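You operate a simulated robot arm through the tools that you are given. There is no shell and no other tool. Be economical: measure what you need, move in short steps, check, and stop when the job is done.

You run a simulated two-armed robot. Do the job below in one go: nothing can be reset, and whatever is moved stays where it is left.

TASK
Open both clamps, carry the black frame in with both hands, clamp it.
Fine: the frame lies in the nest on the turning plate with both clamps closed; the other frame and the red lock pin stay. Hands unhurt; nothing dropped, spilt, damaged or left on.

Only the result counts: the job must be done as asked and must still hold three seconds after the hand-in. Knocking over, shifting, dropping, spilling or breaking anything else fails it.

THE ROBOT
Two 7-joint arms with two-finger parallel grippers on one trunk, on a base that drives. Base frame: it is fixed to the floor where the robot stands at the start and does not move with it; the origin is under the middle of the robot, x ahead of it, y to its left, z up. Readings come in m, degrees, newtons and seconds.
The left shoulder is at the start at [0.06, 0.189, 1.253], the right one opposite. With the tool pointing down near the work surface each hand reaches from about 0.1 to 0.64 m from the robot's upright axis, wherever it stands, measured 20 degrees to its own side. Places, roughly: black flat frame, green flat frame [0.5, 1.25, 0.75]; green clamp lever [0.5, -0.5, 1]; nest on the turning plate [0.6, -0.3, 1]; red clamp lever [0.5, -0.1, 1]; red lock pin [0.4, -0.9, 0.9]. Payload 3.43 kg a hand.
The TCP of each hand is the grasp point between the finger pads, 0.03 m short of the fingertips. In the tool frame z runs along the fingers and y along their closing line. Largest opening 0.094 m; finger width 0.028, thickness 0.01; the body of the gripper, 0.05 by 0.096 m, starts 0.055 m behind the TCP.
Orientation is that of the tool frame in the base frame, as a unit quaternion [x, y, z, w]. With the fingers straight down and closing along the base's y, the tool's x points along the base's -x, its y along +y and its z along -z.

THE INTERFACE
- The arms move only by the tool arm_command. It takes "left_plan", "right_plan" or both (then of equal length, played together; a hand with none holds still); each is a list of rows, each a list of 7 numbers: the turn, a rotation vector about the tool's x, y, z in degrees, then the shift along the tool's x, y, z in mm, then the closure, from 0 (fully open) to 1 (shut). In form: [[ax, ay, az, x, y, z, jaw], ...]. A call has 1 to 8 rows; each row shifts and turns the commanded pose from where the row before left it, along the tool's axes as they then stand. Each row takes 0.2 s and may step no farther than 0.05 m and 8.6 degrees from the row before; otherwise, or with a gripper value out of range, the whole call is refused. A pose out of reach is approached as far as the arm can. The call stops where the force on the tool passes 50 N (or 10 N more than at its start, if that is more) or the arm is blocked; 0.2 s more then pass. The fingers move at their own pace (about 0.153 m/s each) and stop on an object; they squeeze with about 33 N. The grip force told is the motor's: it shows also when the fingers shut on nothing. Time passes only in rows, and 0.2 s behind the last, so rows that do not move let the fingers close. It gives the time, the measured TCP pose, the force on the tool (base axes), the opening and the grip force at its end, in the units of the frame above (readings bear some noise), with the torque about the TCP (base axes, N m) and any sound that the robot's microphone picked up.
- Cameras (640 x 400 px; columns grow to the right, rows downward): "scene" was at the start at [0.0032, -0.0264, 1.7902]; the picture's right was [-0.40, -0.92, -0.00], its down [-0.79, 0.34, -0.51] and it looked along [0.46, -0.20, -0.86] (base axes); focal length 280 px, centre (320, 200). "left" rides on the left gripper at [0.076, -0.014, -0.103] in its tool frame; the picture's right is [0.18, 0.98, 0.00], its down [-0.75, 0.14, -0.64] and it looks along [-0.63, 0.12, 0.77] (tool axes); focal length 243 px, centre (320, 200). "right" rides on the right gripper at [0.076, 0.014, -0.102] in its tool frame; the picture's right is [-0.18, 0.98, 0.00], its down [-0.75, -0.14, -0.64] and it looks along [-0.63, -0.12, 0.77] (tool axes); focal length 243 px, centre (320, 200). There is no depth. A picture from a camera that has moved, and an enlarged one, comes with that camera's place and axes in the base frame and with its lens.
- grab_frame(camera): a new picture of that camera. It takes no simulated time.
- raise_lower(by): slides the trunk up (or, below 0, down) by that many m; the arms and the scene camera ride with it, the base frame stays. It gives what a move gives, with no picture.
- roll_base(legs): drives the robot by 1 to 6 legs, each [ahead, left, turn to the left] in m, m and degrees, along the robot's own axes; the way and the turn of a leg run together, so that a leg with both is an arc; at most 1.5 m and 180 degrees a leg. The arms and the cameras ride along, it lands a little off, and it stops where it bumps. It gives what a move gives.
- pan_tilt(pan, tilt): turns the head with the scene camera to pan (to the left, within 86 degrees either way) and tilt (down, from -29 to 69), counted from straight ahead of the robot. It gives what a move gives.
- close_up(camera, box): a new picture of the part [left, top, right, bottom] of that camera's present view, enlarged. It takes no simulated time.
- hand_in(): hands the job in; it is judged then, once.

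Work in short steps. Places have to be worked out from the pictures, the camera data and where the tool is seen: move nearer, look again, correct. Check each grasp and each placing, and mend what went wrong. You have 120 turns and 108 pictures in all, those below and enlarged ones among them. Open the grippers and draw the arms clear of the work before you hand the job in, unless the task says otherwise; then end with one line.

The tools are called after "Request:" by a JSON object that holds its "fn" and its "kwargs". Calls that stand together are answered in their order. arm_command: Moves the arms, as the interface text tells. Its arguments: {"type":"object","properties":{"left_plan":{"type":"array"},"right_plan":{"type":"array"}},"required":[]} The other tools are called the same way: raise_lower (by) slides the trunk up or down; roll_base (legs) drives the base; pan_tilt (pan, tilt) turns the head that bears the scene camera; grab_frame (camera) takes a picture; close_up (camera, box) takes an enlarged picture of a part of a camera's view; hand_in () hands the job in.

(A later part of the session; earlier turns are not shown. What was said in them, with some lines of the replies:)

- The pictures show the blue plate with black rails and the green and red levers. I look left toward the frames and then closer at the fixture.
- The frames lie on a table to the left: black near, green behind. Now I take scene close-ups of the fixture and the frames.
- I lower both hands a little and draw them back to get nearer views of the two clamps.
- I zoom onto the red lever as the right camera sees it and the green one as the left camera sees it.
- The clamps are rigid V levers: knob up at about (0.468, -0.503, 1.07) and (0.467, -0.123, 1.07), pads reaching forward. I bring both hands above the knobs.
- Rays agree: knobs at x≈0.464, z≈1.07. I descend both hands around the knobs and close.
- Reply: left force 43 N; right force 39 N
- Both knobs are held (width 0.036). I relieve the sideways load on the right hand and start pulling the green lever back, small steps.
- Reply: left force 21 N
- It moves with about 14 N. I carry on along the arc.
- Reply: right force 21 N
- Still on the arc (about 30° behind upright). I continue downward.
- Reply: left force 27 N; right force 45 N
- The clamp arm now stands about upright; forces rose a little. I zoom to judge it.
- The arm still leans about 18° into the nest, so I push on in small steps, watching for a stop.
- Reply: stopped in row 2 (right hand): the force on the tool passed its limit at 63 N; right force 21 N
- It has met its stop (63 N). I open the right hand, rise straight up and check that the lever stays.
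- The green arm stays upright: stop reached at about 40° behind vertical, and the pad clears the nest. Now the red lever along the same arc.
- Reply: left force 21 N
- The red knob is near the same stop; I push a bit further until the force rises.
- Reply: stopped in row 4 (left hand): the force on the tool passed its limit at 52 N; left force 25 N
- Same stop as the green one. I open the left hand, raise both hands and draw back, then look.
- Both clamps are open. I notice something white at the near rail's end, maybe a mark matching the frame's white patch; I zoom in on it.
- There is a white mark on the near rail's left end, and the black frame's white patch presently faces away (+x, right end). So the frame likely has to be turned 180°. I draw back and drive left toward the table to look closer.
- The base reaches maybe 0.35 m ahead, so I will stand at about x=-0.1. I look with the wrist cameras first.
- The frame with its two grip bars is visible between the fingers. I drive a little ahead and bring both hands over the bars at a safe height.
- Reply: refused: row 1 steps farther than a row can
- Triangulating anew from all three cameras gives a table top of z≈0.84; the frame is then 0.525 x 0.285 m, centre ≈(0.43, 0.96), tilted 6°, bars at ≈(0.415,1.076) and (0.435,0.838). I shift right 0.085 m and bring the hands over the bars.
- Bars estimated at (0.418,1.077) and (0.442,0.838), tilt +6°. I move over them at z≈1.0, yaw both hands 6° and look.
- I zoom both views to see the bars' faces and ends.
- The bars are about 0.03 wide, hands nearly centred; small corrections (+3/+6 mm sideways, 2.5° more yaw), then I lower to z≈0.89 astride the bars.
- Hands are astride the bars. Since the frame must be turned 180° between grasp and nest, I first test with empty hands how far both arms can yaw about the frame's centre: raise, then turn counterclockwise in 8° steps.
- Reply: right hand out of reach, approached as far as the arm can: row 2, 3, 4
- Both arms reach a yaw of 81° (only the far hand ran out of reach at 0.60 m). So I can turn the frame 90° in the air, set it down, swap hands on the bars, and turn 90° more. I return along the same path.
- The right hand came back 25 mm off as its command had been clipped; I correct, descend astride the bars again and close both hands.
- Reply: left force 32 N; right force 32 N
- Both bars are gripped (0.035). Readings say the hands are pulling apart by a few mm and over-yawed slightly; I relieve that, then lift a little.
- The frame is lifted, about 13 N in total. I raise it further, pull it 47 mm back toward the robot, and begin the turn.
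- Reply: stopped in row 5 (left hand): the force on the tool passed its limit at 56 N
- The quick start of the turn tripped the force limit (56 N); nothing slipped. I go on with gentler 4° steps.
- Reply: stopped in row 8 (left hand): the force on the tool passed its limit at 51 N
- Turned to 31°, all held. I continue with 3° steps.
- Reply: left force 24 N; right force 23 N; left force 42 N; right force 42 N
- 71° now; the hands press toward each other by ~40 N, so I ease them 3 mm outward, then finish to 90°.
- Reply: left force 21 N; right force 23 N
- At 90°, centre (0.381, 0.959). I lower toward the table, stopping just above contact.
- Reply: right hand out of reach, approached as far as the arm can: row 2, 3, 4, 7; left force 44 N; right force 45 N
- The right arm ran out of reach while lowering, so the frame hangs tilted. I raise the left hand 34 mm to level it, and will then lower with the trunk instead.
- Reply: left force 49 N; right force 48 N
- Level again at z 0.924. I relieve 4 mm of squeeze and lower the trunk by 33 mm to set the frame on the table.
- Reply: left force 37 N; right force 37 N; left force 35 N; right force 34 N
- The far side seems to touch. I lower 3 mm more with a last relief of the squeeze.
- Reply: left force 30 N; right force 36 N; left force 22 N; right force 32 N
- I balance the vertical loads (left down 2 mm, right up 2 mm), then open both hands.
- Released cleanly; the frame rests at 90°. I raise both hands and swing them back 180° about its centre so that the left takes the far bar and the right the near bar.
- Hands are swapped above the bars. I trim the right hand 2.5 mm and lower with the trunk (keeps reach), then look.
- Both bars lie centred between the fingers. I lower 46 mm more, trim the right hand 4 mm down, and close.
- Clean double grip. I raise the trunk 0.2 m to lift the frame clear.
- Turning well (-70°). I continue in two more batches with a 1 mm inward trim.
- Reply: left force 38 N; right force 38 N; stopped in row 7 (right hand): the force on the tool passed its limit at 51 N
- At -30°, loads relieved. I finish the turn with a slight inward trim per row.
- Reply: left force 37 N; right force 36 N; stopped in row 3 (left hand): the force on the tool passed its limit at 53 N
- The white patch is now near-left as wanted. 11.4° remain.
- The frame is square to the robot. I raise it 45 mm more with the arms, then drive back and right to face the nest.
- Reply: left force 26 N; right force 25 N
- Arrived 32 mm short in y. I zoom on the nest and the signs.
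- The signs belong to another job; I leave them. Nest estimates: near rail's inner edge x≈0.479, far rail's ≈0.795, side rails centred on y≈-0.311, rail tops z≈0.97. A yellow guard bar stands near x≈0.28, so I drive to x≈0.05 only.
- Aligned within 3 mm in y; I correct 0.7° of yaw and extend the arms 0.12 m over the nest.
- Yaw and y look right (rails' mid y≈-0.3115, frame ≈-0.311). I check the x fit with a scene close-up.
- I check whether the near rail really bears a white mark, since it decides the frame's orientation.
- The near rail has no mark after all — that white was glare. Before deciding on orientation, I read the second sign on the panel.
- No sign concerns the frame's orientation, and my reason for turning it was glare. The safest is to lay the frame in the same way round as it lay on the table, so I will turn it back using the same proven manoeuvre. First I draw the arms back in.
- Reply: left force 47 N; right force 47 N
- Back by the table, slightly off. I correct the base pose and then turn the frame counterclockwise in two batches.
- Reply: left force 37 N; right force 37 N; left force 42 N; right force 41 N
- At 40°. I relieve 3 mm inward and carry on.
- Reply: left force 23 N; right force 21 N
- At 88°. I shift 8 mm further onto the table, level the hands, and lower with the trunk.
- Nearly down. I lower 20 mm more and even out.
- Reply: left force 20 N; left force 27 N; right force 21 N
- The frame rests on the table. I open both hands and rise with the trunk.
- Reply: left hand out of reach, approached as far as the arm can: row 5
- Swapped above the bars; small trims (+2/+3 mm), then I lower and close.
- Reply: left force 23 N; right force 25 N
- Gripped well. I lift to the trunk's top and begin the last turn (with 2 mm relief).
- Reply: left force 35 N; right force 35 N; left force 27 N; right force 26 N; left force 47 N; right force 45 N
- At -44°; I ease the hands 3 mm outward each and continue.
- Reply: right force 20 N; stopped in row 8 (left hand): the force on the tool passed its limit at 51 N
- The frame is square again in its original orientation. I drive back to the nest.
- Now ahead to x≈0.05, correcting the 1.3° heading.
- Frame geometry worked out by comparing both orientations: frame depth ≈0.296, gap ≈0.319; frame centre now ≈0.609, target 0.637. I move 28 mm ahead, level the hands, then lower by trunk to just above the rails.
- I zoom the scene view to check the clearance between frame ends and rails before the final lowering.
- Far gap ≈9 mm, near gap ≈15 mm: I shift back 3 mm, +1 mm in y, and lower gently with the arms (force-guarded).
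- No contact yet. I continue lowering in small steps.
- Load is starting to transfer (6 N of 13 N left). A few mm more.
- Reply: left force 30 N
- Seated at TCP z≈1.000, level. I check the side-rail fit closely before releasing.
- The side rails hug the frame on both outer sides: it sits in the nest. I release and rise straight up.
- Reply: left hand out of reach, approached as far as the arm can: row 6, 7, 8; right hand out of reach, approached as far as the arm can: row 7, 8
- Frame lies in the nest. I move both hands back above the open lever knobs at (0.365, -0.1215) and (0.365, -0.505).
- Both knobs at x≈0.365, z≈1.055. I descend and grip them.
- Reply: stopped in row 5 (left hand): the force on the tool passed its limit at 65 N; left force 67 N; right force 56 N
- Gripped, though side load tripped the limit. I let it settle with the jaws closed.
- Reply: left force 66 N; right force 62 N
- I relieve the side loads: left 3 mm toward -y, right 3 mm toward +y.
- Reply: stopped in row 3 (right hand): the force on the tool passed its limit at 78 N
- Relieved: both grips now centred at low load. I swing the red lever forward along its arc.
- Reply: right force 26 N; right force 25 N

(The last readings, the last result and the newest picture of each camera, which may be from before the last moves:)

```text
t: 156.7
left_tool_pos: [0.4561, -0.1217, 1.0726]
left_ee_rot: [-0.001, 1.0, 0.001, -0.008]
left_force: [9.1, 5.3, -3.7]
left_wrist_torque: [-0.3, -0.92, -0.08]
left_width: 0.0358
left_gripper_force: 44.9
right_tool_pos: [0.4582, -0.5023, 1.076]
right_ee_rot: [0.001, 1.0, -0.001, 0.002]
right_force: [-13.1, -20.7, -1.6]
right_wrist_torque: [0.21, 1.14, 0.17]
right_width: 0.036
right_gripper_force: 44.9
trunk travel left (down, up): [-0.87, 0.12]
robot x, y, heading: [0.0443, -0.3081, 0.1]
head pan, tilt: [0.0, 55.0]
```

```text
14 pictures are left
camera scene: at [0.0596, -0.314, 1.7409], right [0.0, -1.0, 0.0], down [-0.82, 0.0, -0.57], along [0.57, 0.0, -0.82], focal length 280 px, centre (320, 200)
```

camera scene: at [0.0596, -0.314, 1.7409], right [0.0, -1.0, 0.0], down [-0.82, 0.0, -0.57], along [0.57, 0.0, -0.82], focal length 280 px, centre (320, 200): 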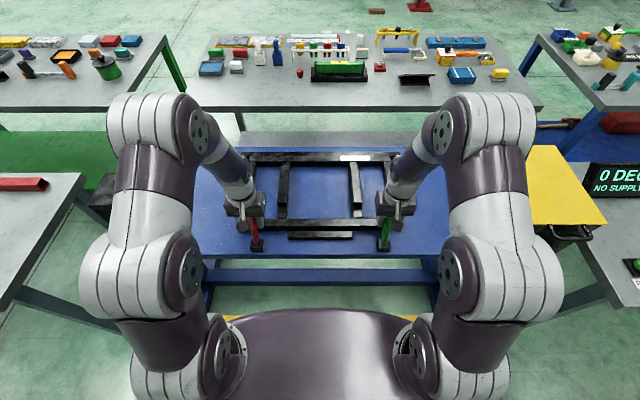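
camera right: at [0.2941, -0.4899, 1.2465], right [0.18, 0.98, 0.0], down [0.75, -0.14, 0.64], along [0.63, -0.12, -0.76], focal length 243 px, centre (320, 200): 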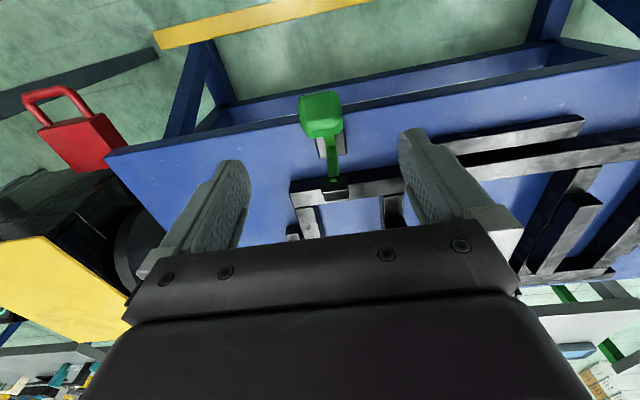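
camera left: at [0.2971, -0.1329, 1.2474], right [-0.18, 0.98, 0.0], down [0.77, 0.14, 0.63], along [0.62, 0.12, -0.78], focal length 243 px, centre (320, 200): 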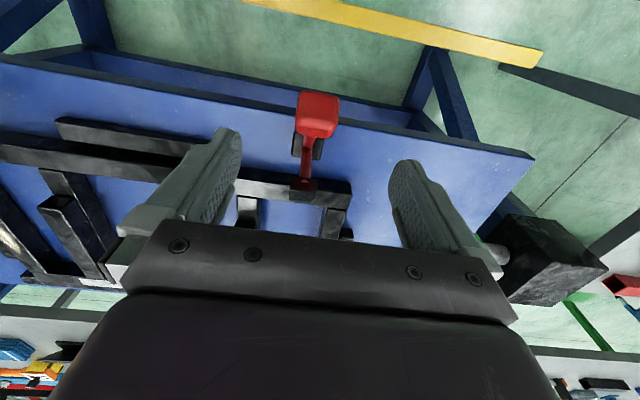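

Both levers are near their starting (closed) angle. I press on a few mm until they meet the stop.

Request:
{"fn": "arm_command", "kwargs": {"left_plan": [[0, 0, 0, -3, 0, 1, 1], [0, 0, 0, -3, 0, 1, 1], [0, 0, 0, -3, 0, 1, 1], [0, 0, 0, -3, 0, 1, 1], [0, 0, 0, -3, 0, 1, 1]]}}

Request:
{"fn": "arm_command", "kwargs": {"right_plan": [[0, 0, 0, -3, 0, 1, 1], [0, 0, 0, -3, 0, 1, 1], [0, 0, 0, -3, 0, 1, 1], [0, 0, 0, -3, 0, 1, 1], [0, 0, 0, -3, 0, 1, 1]]}}

Request:
{"fn": "close_up", "kwargs": {"camera": "scene", "box": [220, 180, 280, 260]}}

Request:
{"fn": "close_up", "kwargs": {"camera": "scene", "box": [360, 180, 420, 260]}}

```text
t: 157.9
left_tool_pos: [0.4695, -0.1231, 1.0666]
left_ee_rot: [-0.001, 1.0, 0.002, -0.009]
left_force: [-4.8, 37.0, 22.2]
left_wrist_torque: [-0.6, 1.31, -0.42]
left_width: 0.0359
left_gripper_force: 45.2
right_tool_pos: [0.459, -0.5027, 1.0764]
right_ee_rot: [0.0, 1.0, -0.001, 0.001]
right_force: [-0.7, -41.1, -28.6]
right_wrist_torque: [0.61, -0.74, 0.52]
right_width: 0.0359
right_gripper_force: 44.7
trunk travel left (down, up): [-0.87, 0.12]
robot x, y, heading: [0.0443, -0.3087, -0.0]
head pan, tilt: [0.0, 55.0]
```

```text
t: 159.1
left_tool_pos: [0.4699, -0.1237, 1.0665]
left_ee_rot: [-0.001, 1.0, 0.002, -0.008]
left_force: [5.5, 37.0, -7.2]
left_wrist_torque: [-0.79, -0.66, -0.5]
left_width: 0.0357
left_gripper_force: 45.1
right_tool_pos: [0.4739, -0.5029, 1.072]
right_ee_rot: [0.002, 1.0, -0.001, 0.002]
right_force: [-9.6, -51.4, 10.4]
right_wrist_torque: [0.5, 1.32, 0.5]
right_width: 0.036
right_gripper_force: 44.8
trunk travel left (down, up): [-0.87, 0.12]
robot x, y, heading: [0.0451, -0.3106, 0.2]
head pan, tilt: [0.0, 55.0]
```

```text
5.00 times, centred on (250, 220) of scene
camera zoom: at [0.0585, -0.3129, 1.7408], right [0.0, -1.0, 0.0], down [-0.82, 0.0, -0.57], along [0.57, 0.0, -0.82], focal length 1398 px, centre (670, 100)
```

zoom: 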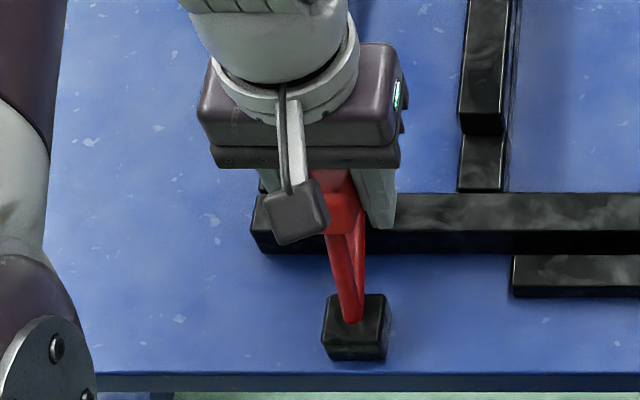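

```text
5.00 times, centred on (390, 220) of scene
camera zoom: at [0.0585, -0.3129, 1.7408], right [0.0, -1.0, 0.0], down [-0.82, 0.0, -0.57], along [0.57, 0.0, -0.82], focal length 1398 px, centre (-30, 100)
```

zoom: 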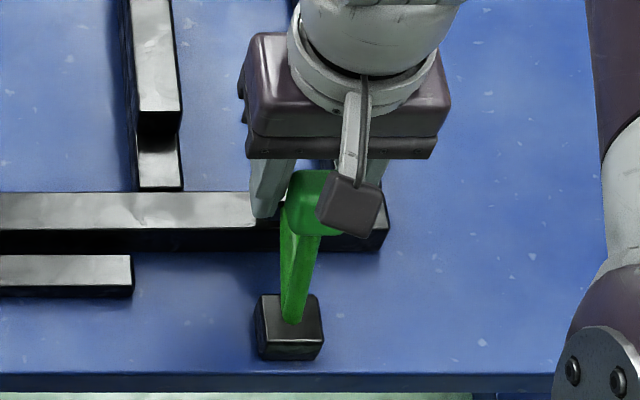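

Not yet at a hard stop, apparently; side loads have grown again. I relieve those and press on further.

Request:
{"fn": "arm_command", "kwargs": {"left_plan": [[0, 0, 0, 0, 3, 0, 1], [0, 0, 0, -3, 0, 1.3, 1], [0, 0, 0, -3, 0, 1.4, 1], [0, 0, 0, -3, 0, 1.5, 1], [0, 0, 0, -3, 0, 1.6, 1], [0, 0, 0, -3, 0, 1.7, 1]]}}

Request:
{"fn": "arm_command", "kwargs": {"right_plan": [[0, 0, 0, 0, -4, 0, 1], [0, 0, 0, -3, 0, 1.3, 1], [0, 0, 0, -3, 0, 1.4, 1], [0, 0, 0, -3, 0, 1.5, 1], [0, 0, 0, -3, 0, 1.6, 1], [0, 0, 0, -3, 0, 1.7, 1]]}}

Request:
{"fn": "grab_frame", "kwargs": {"camera": "left"}}

Request:
{"fn": "grab_frame", "kwargs": {"camera": "right"}}

```text
t: 160.3
left_tool_pos: [0.4809, -0.1226, 1.0618]
left_ee_rot: [-0.001, 1.0, 0.002, -0.01]
left_force: [-3.7, -12.3, 8.0]
left_wrist_torque: [-0.3, 0.76, 0.23]
left_width: 0.0359
left_gripper_force: 45.1
right_tool_pos: [0.4734, -0.5023, 1.0726]
right_ee_rot: [0.002, 1.0, 0.0, 0.003]
right_force: [0.2, -3.6, -1.4]
right_wrist_torque: [-0.25, 0.04, 0.16]
right_width: 0.0356
right_gripper_force: 44.8
trunk travel left (down, up): [-0.87, 0.12]
robot x, y, heading: [0.0437, -0.3148, -0.0]
head pan, tilt: [0.0, 55.0]
stopped in row 6 (left hand): the force on the tool passed its limit at 53 N (the readings are from after the stop); the commanded pose is now the measured one
```

```text
t: 160.8
left_tool_pos: [0.4798, -0.123, 1.0621]
left_ee_rot: [-0.001, 1.0, 0.0, -0.009]
left_force: [-2.2, -6.9, 5.8]
left_wrist_torque: [0.14, 0.46, 0.21]
left_width: 0.0357
left_gripper_force: 44.4
right_tool_pos: [0.473, -0.5033, 1.0727]
right_ee_rot: [0.002, 1.0, 0.0, 0.002]
right_force: [-1.0, 0.7, 3.1]
right_wrist_torque: [-0.1, 0.3, 0.03]
right_width: 0.0358
right_gripper_force: 45.1
trunk travel left (down, up): [-0.87, 0.12]
robot x, y, heading: [0.0472, -0.3093, -0.2]
head pan, tilt: [0.0, 55.0]
stopped in row 2 (left hand): the force on the tool passed its limit at 53 N (the readings are from after the stop); the commanded pose is now the measured one
```

```text
11 pictures are left
camera left: at [0.4058, -0.1364, 1.166], right [-0.19, 0.98, 0.0], down [0.77, 0.14, 0.63], along [0.62, 0.12, -0.78], focal length 243 px, centre (320, 200)
```

left: 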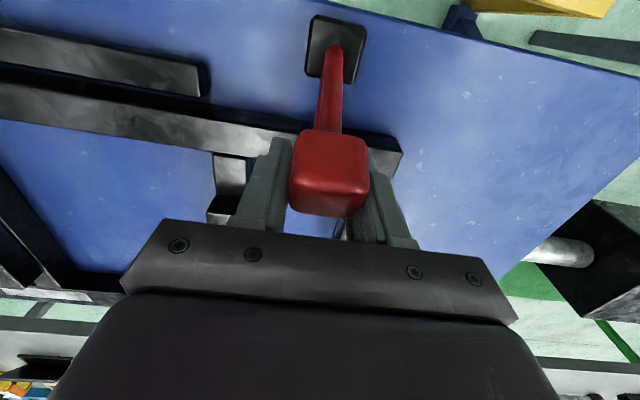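

```text
10 pictures are left
camera right: at [0.3969, -0.4882, 1.1763], right [0.19, 0.98, 0.0], down [0.75, -0.14, 0.65], along [0.63, -0.12, -0.76], focal length 243 px, centre (320, 200)
```

right: 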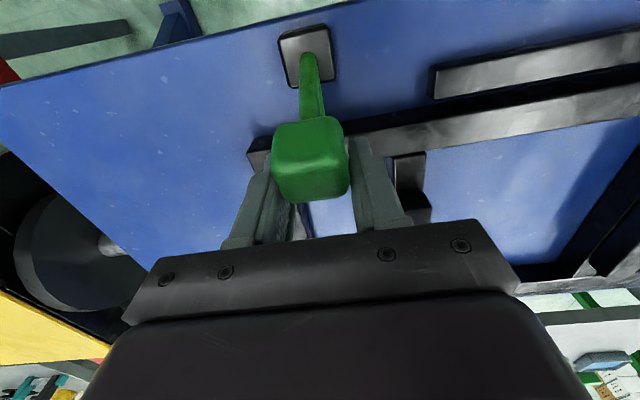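

Red knob is back at its initial closed spot (0.465, 1.072) against its stop; green is about 5° short. I release the left hand and rise, then push the green on.

Request:
{"fn": "arm_command", "kwargs": {"left_plan": [[0, 0, 0, 0, 0, 0, 0], [0, 0, 0, 0, 0, 0, 0], [0, 0, 0, 0, 0, 0, 0], [0, 0, 0, 0, 0, -40, 0], [0, 0, 0, 0, 0, -40, 0], [0, 0, 0, 0, 0, -20, 0]]}}

Request:
{"fn": "arm_command", "kwargs": {"right_plan": [[0, 0, 0, -3, 0, 1, 1], [0, 0, 0, -3, 0, 1.3, 1], [0, 0, 0, -3, 0, 1.4, 1], [0, 0, 0, -3, 0, 1.5, 1], [0, 0, 0, -3, 0, 1.6, 1], [0, 0, 0, -3, 0, 1.7, 1], [0, 0, 0, -3, 0, 1.7, 1]]}}

Request:
{"fn": "grab_frame", "kwargs": {"camera": "right"}}

```text
t: 162.2
left_tool_pos: [0.4829, -0.1218, 1.1609]
left_ee_rot: [0.0, 1.0, 0.0, -0.009]
left_force: [0.1, 0.2, 1.0]
left_wrist_torque: [-0.01, 0.02, 0.02]
left_width: 0.0942
left_gripper_force: 0.1
right_tool_pos: [0.4729, -0.5025, 1.0722]
right_ee_rot: [0.002, 1.0, -0.001, 0.002]
right_force: [-2.4, -9.5, 8.6]
right_wrist_torque: [0.1, 0.62, 0.13]
right_width: 0.0358
right_gripper_force: 44.8
trunk travel left (down, up): [-0.87, 0.12]
robot x, y, heading: [0.0467, -0.3105, -0.2]
head pan, tilt: [0.0, 55.0]
```

```text
t: 163.8
left_tool_pos: [0.4761, -0.1217, 1.1636]
left_ee_rot: [-0.001, 1.0, 0.0, -0.005]
left_force: [0.9, 0.1, -1.6]
left_wrist_torque: [0.03, 0.01, -0.01]
left_width: 0.0939
left_gripper_force: 0.1
right_tool_pos: [0.4883, -0.5033, 1.0642]
right_ee_rot: [0.002, 1.0, 0.0, 0.003]
right_force: [-28.4, -11.4, 23.1]
right_wrist_torque: [0.13, -0.17, 0.11]
right_width: 0.0361
right_gripper_force: 44.8
trunk travel left (down, up): [-0.87, 0.12]
robot x, y, heading: [0.0461, -0.3113, 0.3]
head pan, tilt: [0.0, 55.0]
```

```text
9 pictures are left
camera right: at [0.4118, -0.4882, 1.1675], right [0.19, 0.98, 0.0], down [0.75, -0.14, 0.65], along [0.64, -0.12, -0.76], focal length 243 px, centre (320, 200)
```

right: 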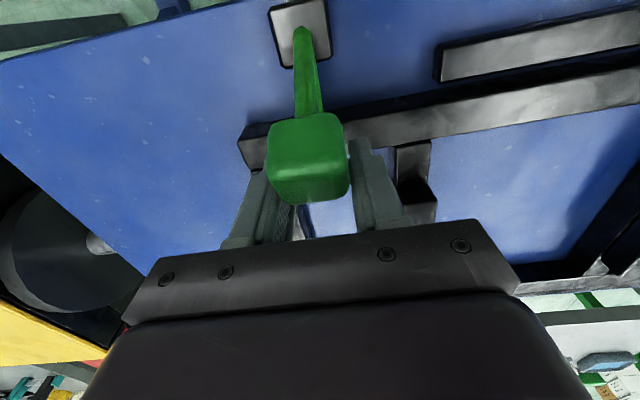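

The green knob is now at (0.466, 1.072) too, with 37 N at the stop. I release and rise, then check both.

Request:
{"fn": "arm_command", "kwargs": {"right_plan": [[0, 0, 0, 0, 0, 0, 0], [0, 0, 0, 0, 0, 0, 0], [0, 0, 0, 0, 0, 0, 0], [0, 0, 0, 0, 0, -40, 0], [0, 0, 0, 0, 0, -40, 0], [0, 0, 0, 0, 0, -20, 0]]}}

Request:
{"fn": "arm_command", "kwargs": {"left_plan": [[0, 0, 0, 35, 30, -10, 0], [0, 0, 0, 35, 30, -10, 0], [0, 0, 0, 35, 30, -10, 0], [0, 0, 0, 35, 30, -10, 0], [0, 0, 0, 35, 30, -10, 0]], "right_plan": [[0, 0, 0, 35, -30, -10, 0], [0, 0, 0, 35, -30, -10, 0], [0, 0, 0, 35, -30, -10, 0], [0, 0, 0, 35, -30, -10, 0], [0, 0, 0, 35, -30, -10, 0]]}}

Request:
{"fn": "grab_frame", "kwargs": {"camera": "scene"}}

Request:
{"fn": "close_up", "kwargs": {"camera": "scene", "box": [230, 130, 410, 262]}}

```text
t: 165.2
left_tool_pos: [0.4829, -0.1194, 1.1599]
left_ee_rot: [0.0, 1.0, -0.001, -0.01]
left_force: [0.2, 0.5, -1.2]
left_wrist_torque: [0.0, -0.03, -0.02]
left_width: 0.0939
left_gripper_force: 0.1
right_tool_pos: [0.4955, -0.4993, 1.161]
right_ee_rot: [0.001, 1.0, -0.001, 0.002]
right_force: [-0.4, 0.6, 0.1]
right_wrist_torque: [0.03, -0.01, 0.01]
right_width: 0.0939
right_gripper_force: 0.1
trunk travel left (down, up): [-0.87, 0.12]
robot x, y, heading: [0.0469, -0.3096, 0.2]
head pan, tilt: [0.0, 55.0]
```

```text
t: 166.4
left_tool_pos: [0.302, 0.0285, 1.2153]
left_ee_rot: [-0.001, 1.0, -0.001, -0.009]
left_force: [-1.1, -0.8, 0.0]
left_wrist_torque: [0.01, -0.05, -0.02]
left_width: 0.0939
left_gripper_force: 0.0
right_tool_pos: [0.3161, -0.6483, 1.2104]
right_ee_rot: [0.0, 1.0, -0.001, 0.004]
right_force: [-0.5, 0.8, 0.5]
right_wrist_torque: [-0.01, -0.03, -0.04]
right_width: 0.0942
right_gripper_force: 0.1
trunk travel left (down, up): [-0.87, 0.12]
robot x, y, heading: [0.0448, -0.3076, 0.0]
head pan, tilt: [0.0, 55.0]
```

```text
8 pictures are left
camera scene: at [0.0561, -0.31, 1.7408], right [0.0, -1.0, 0.0], down [-0.82, 0.0, -0.58], along [0.58, 0.0, -0.82], focal length 280 px, centre (320, 200)
```

scene: 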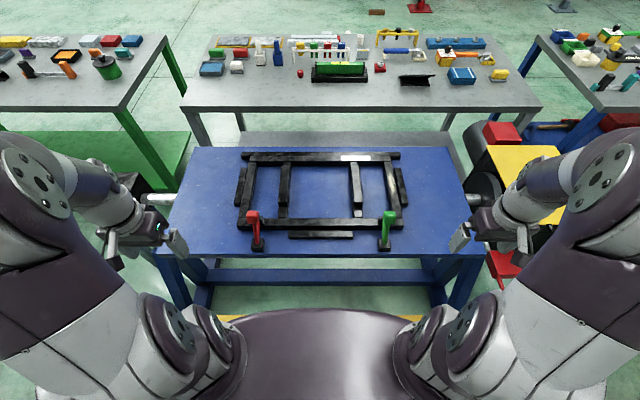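

```text
3.03 times, centred on (320, 196) of scene
camera zoom: at [0.0561, -0.31, 1.7408], right [0.0, -1.0, 0.0], down [-0.82, 0.0, -0.58], along [0.58, 0.0, -0.82], focal length 847 px, centre (320, 212)
```

zoom: 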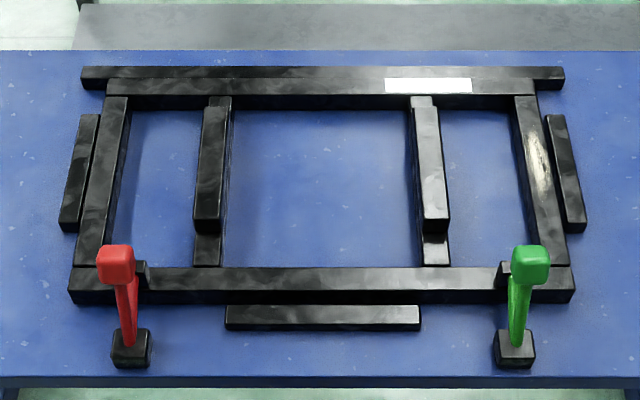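

The frame sits inside all four rails and both pads lie on its near side. A last close look at the two clamps.

Request:
{"fn": "close_up", "kwargs": {"camera": "scene", "box": [235, 195, 275, 260]}}

Request:
{"fn": "close_up", "kwargs": {"camera": "scene", "box": [365, 195, 405, 260]}}

```text
6.15 times, centred on (255, 228) of scene
camera zoom: at [0.0561, -0.31, 1.7408], right [0.0, -1.0, 0.0], down [-0.82, 0.0, -0.58], along [0.58, 0.0, -0.82], focal length 1721 px, centre (720, 31)
```

zoom: 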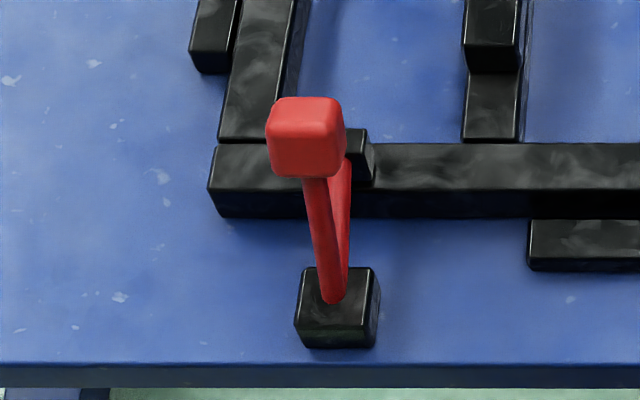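

```text
6.15 times, centred on (385, 228) of scene
camera zoom: at [0.0561, -0.31, 1.7408], right [0.0, -1.0, 0.0], down [-0.82, 0.0, -0.58], along [0.58, 0.0, -0.82], focal length 1721 px, centre (-80, 31)
```

zoom: 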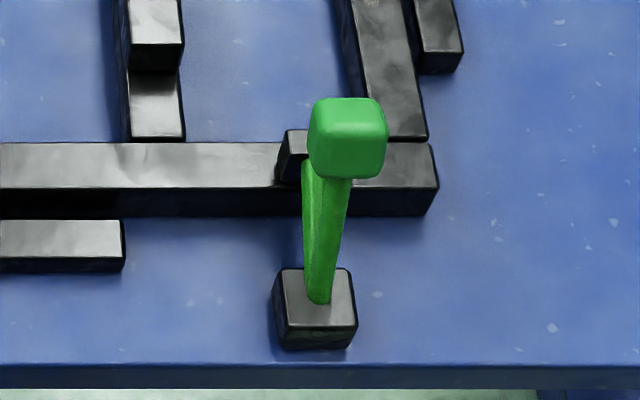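

Both clamps are closed with their pads on the frame, the hands are open and clear, and the lock pin and the green frame look untouched. I hand in.

Request:
{"fn": "hand_in", "kwargs": {}}

```text
The job is handed in.
```

The black frame lies in the nest on the turning plate with both clamps closed on it, and the job is handed in; the result of the judging was not shown.
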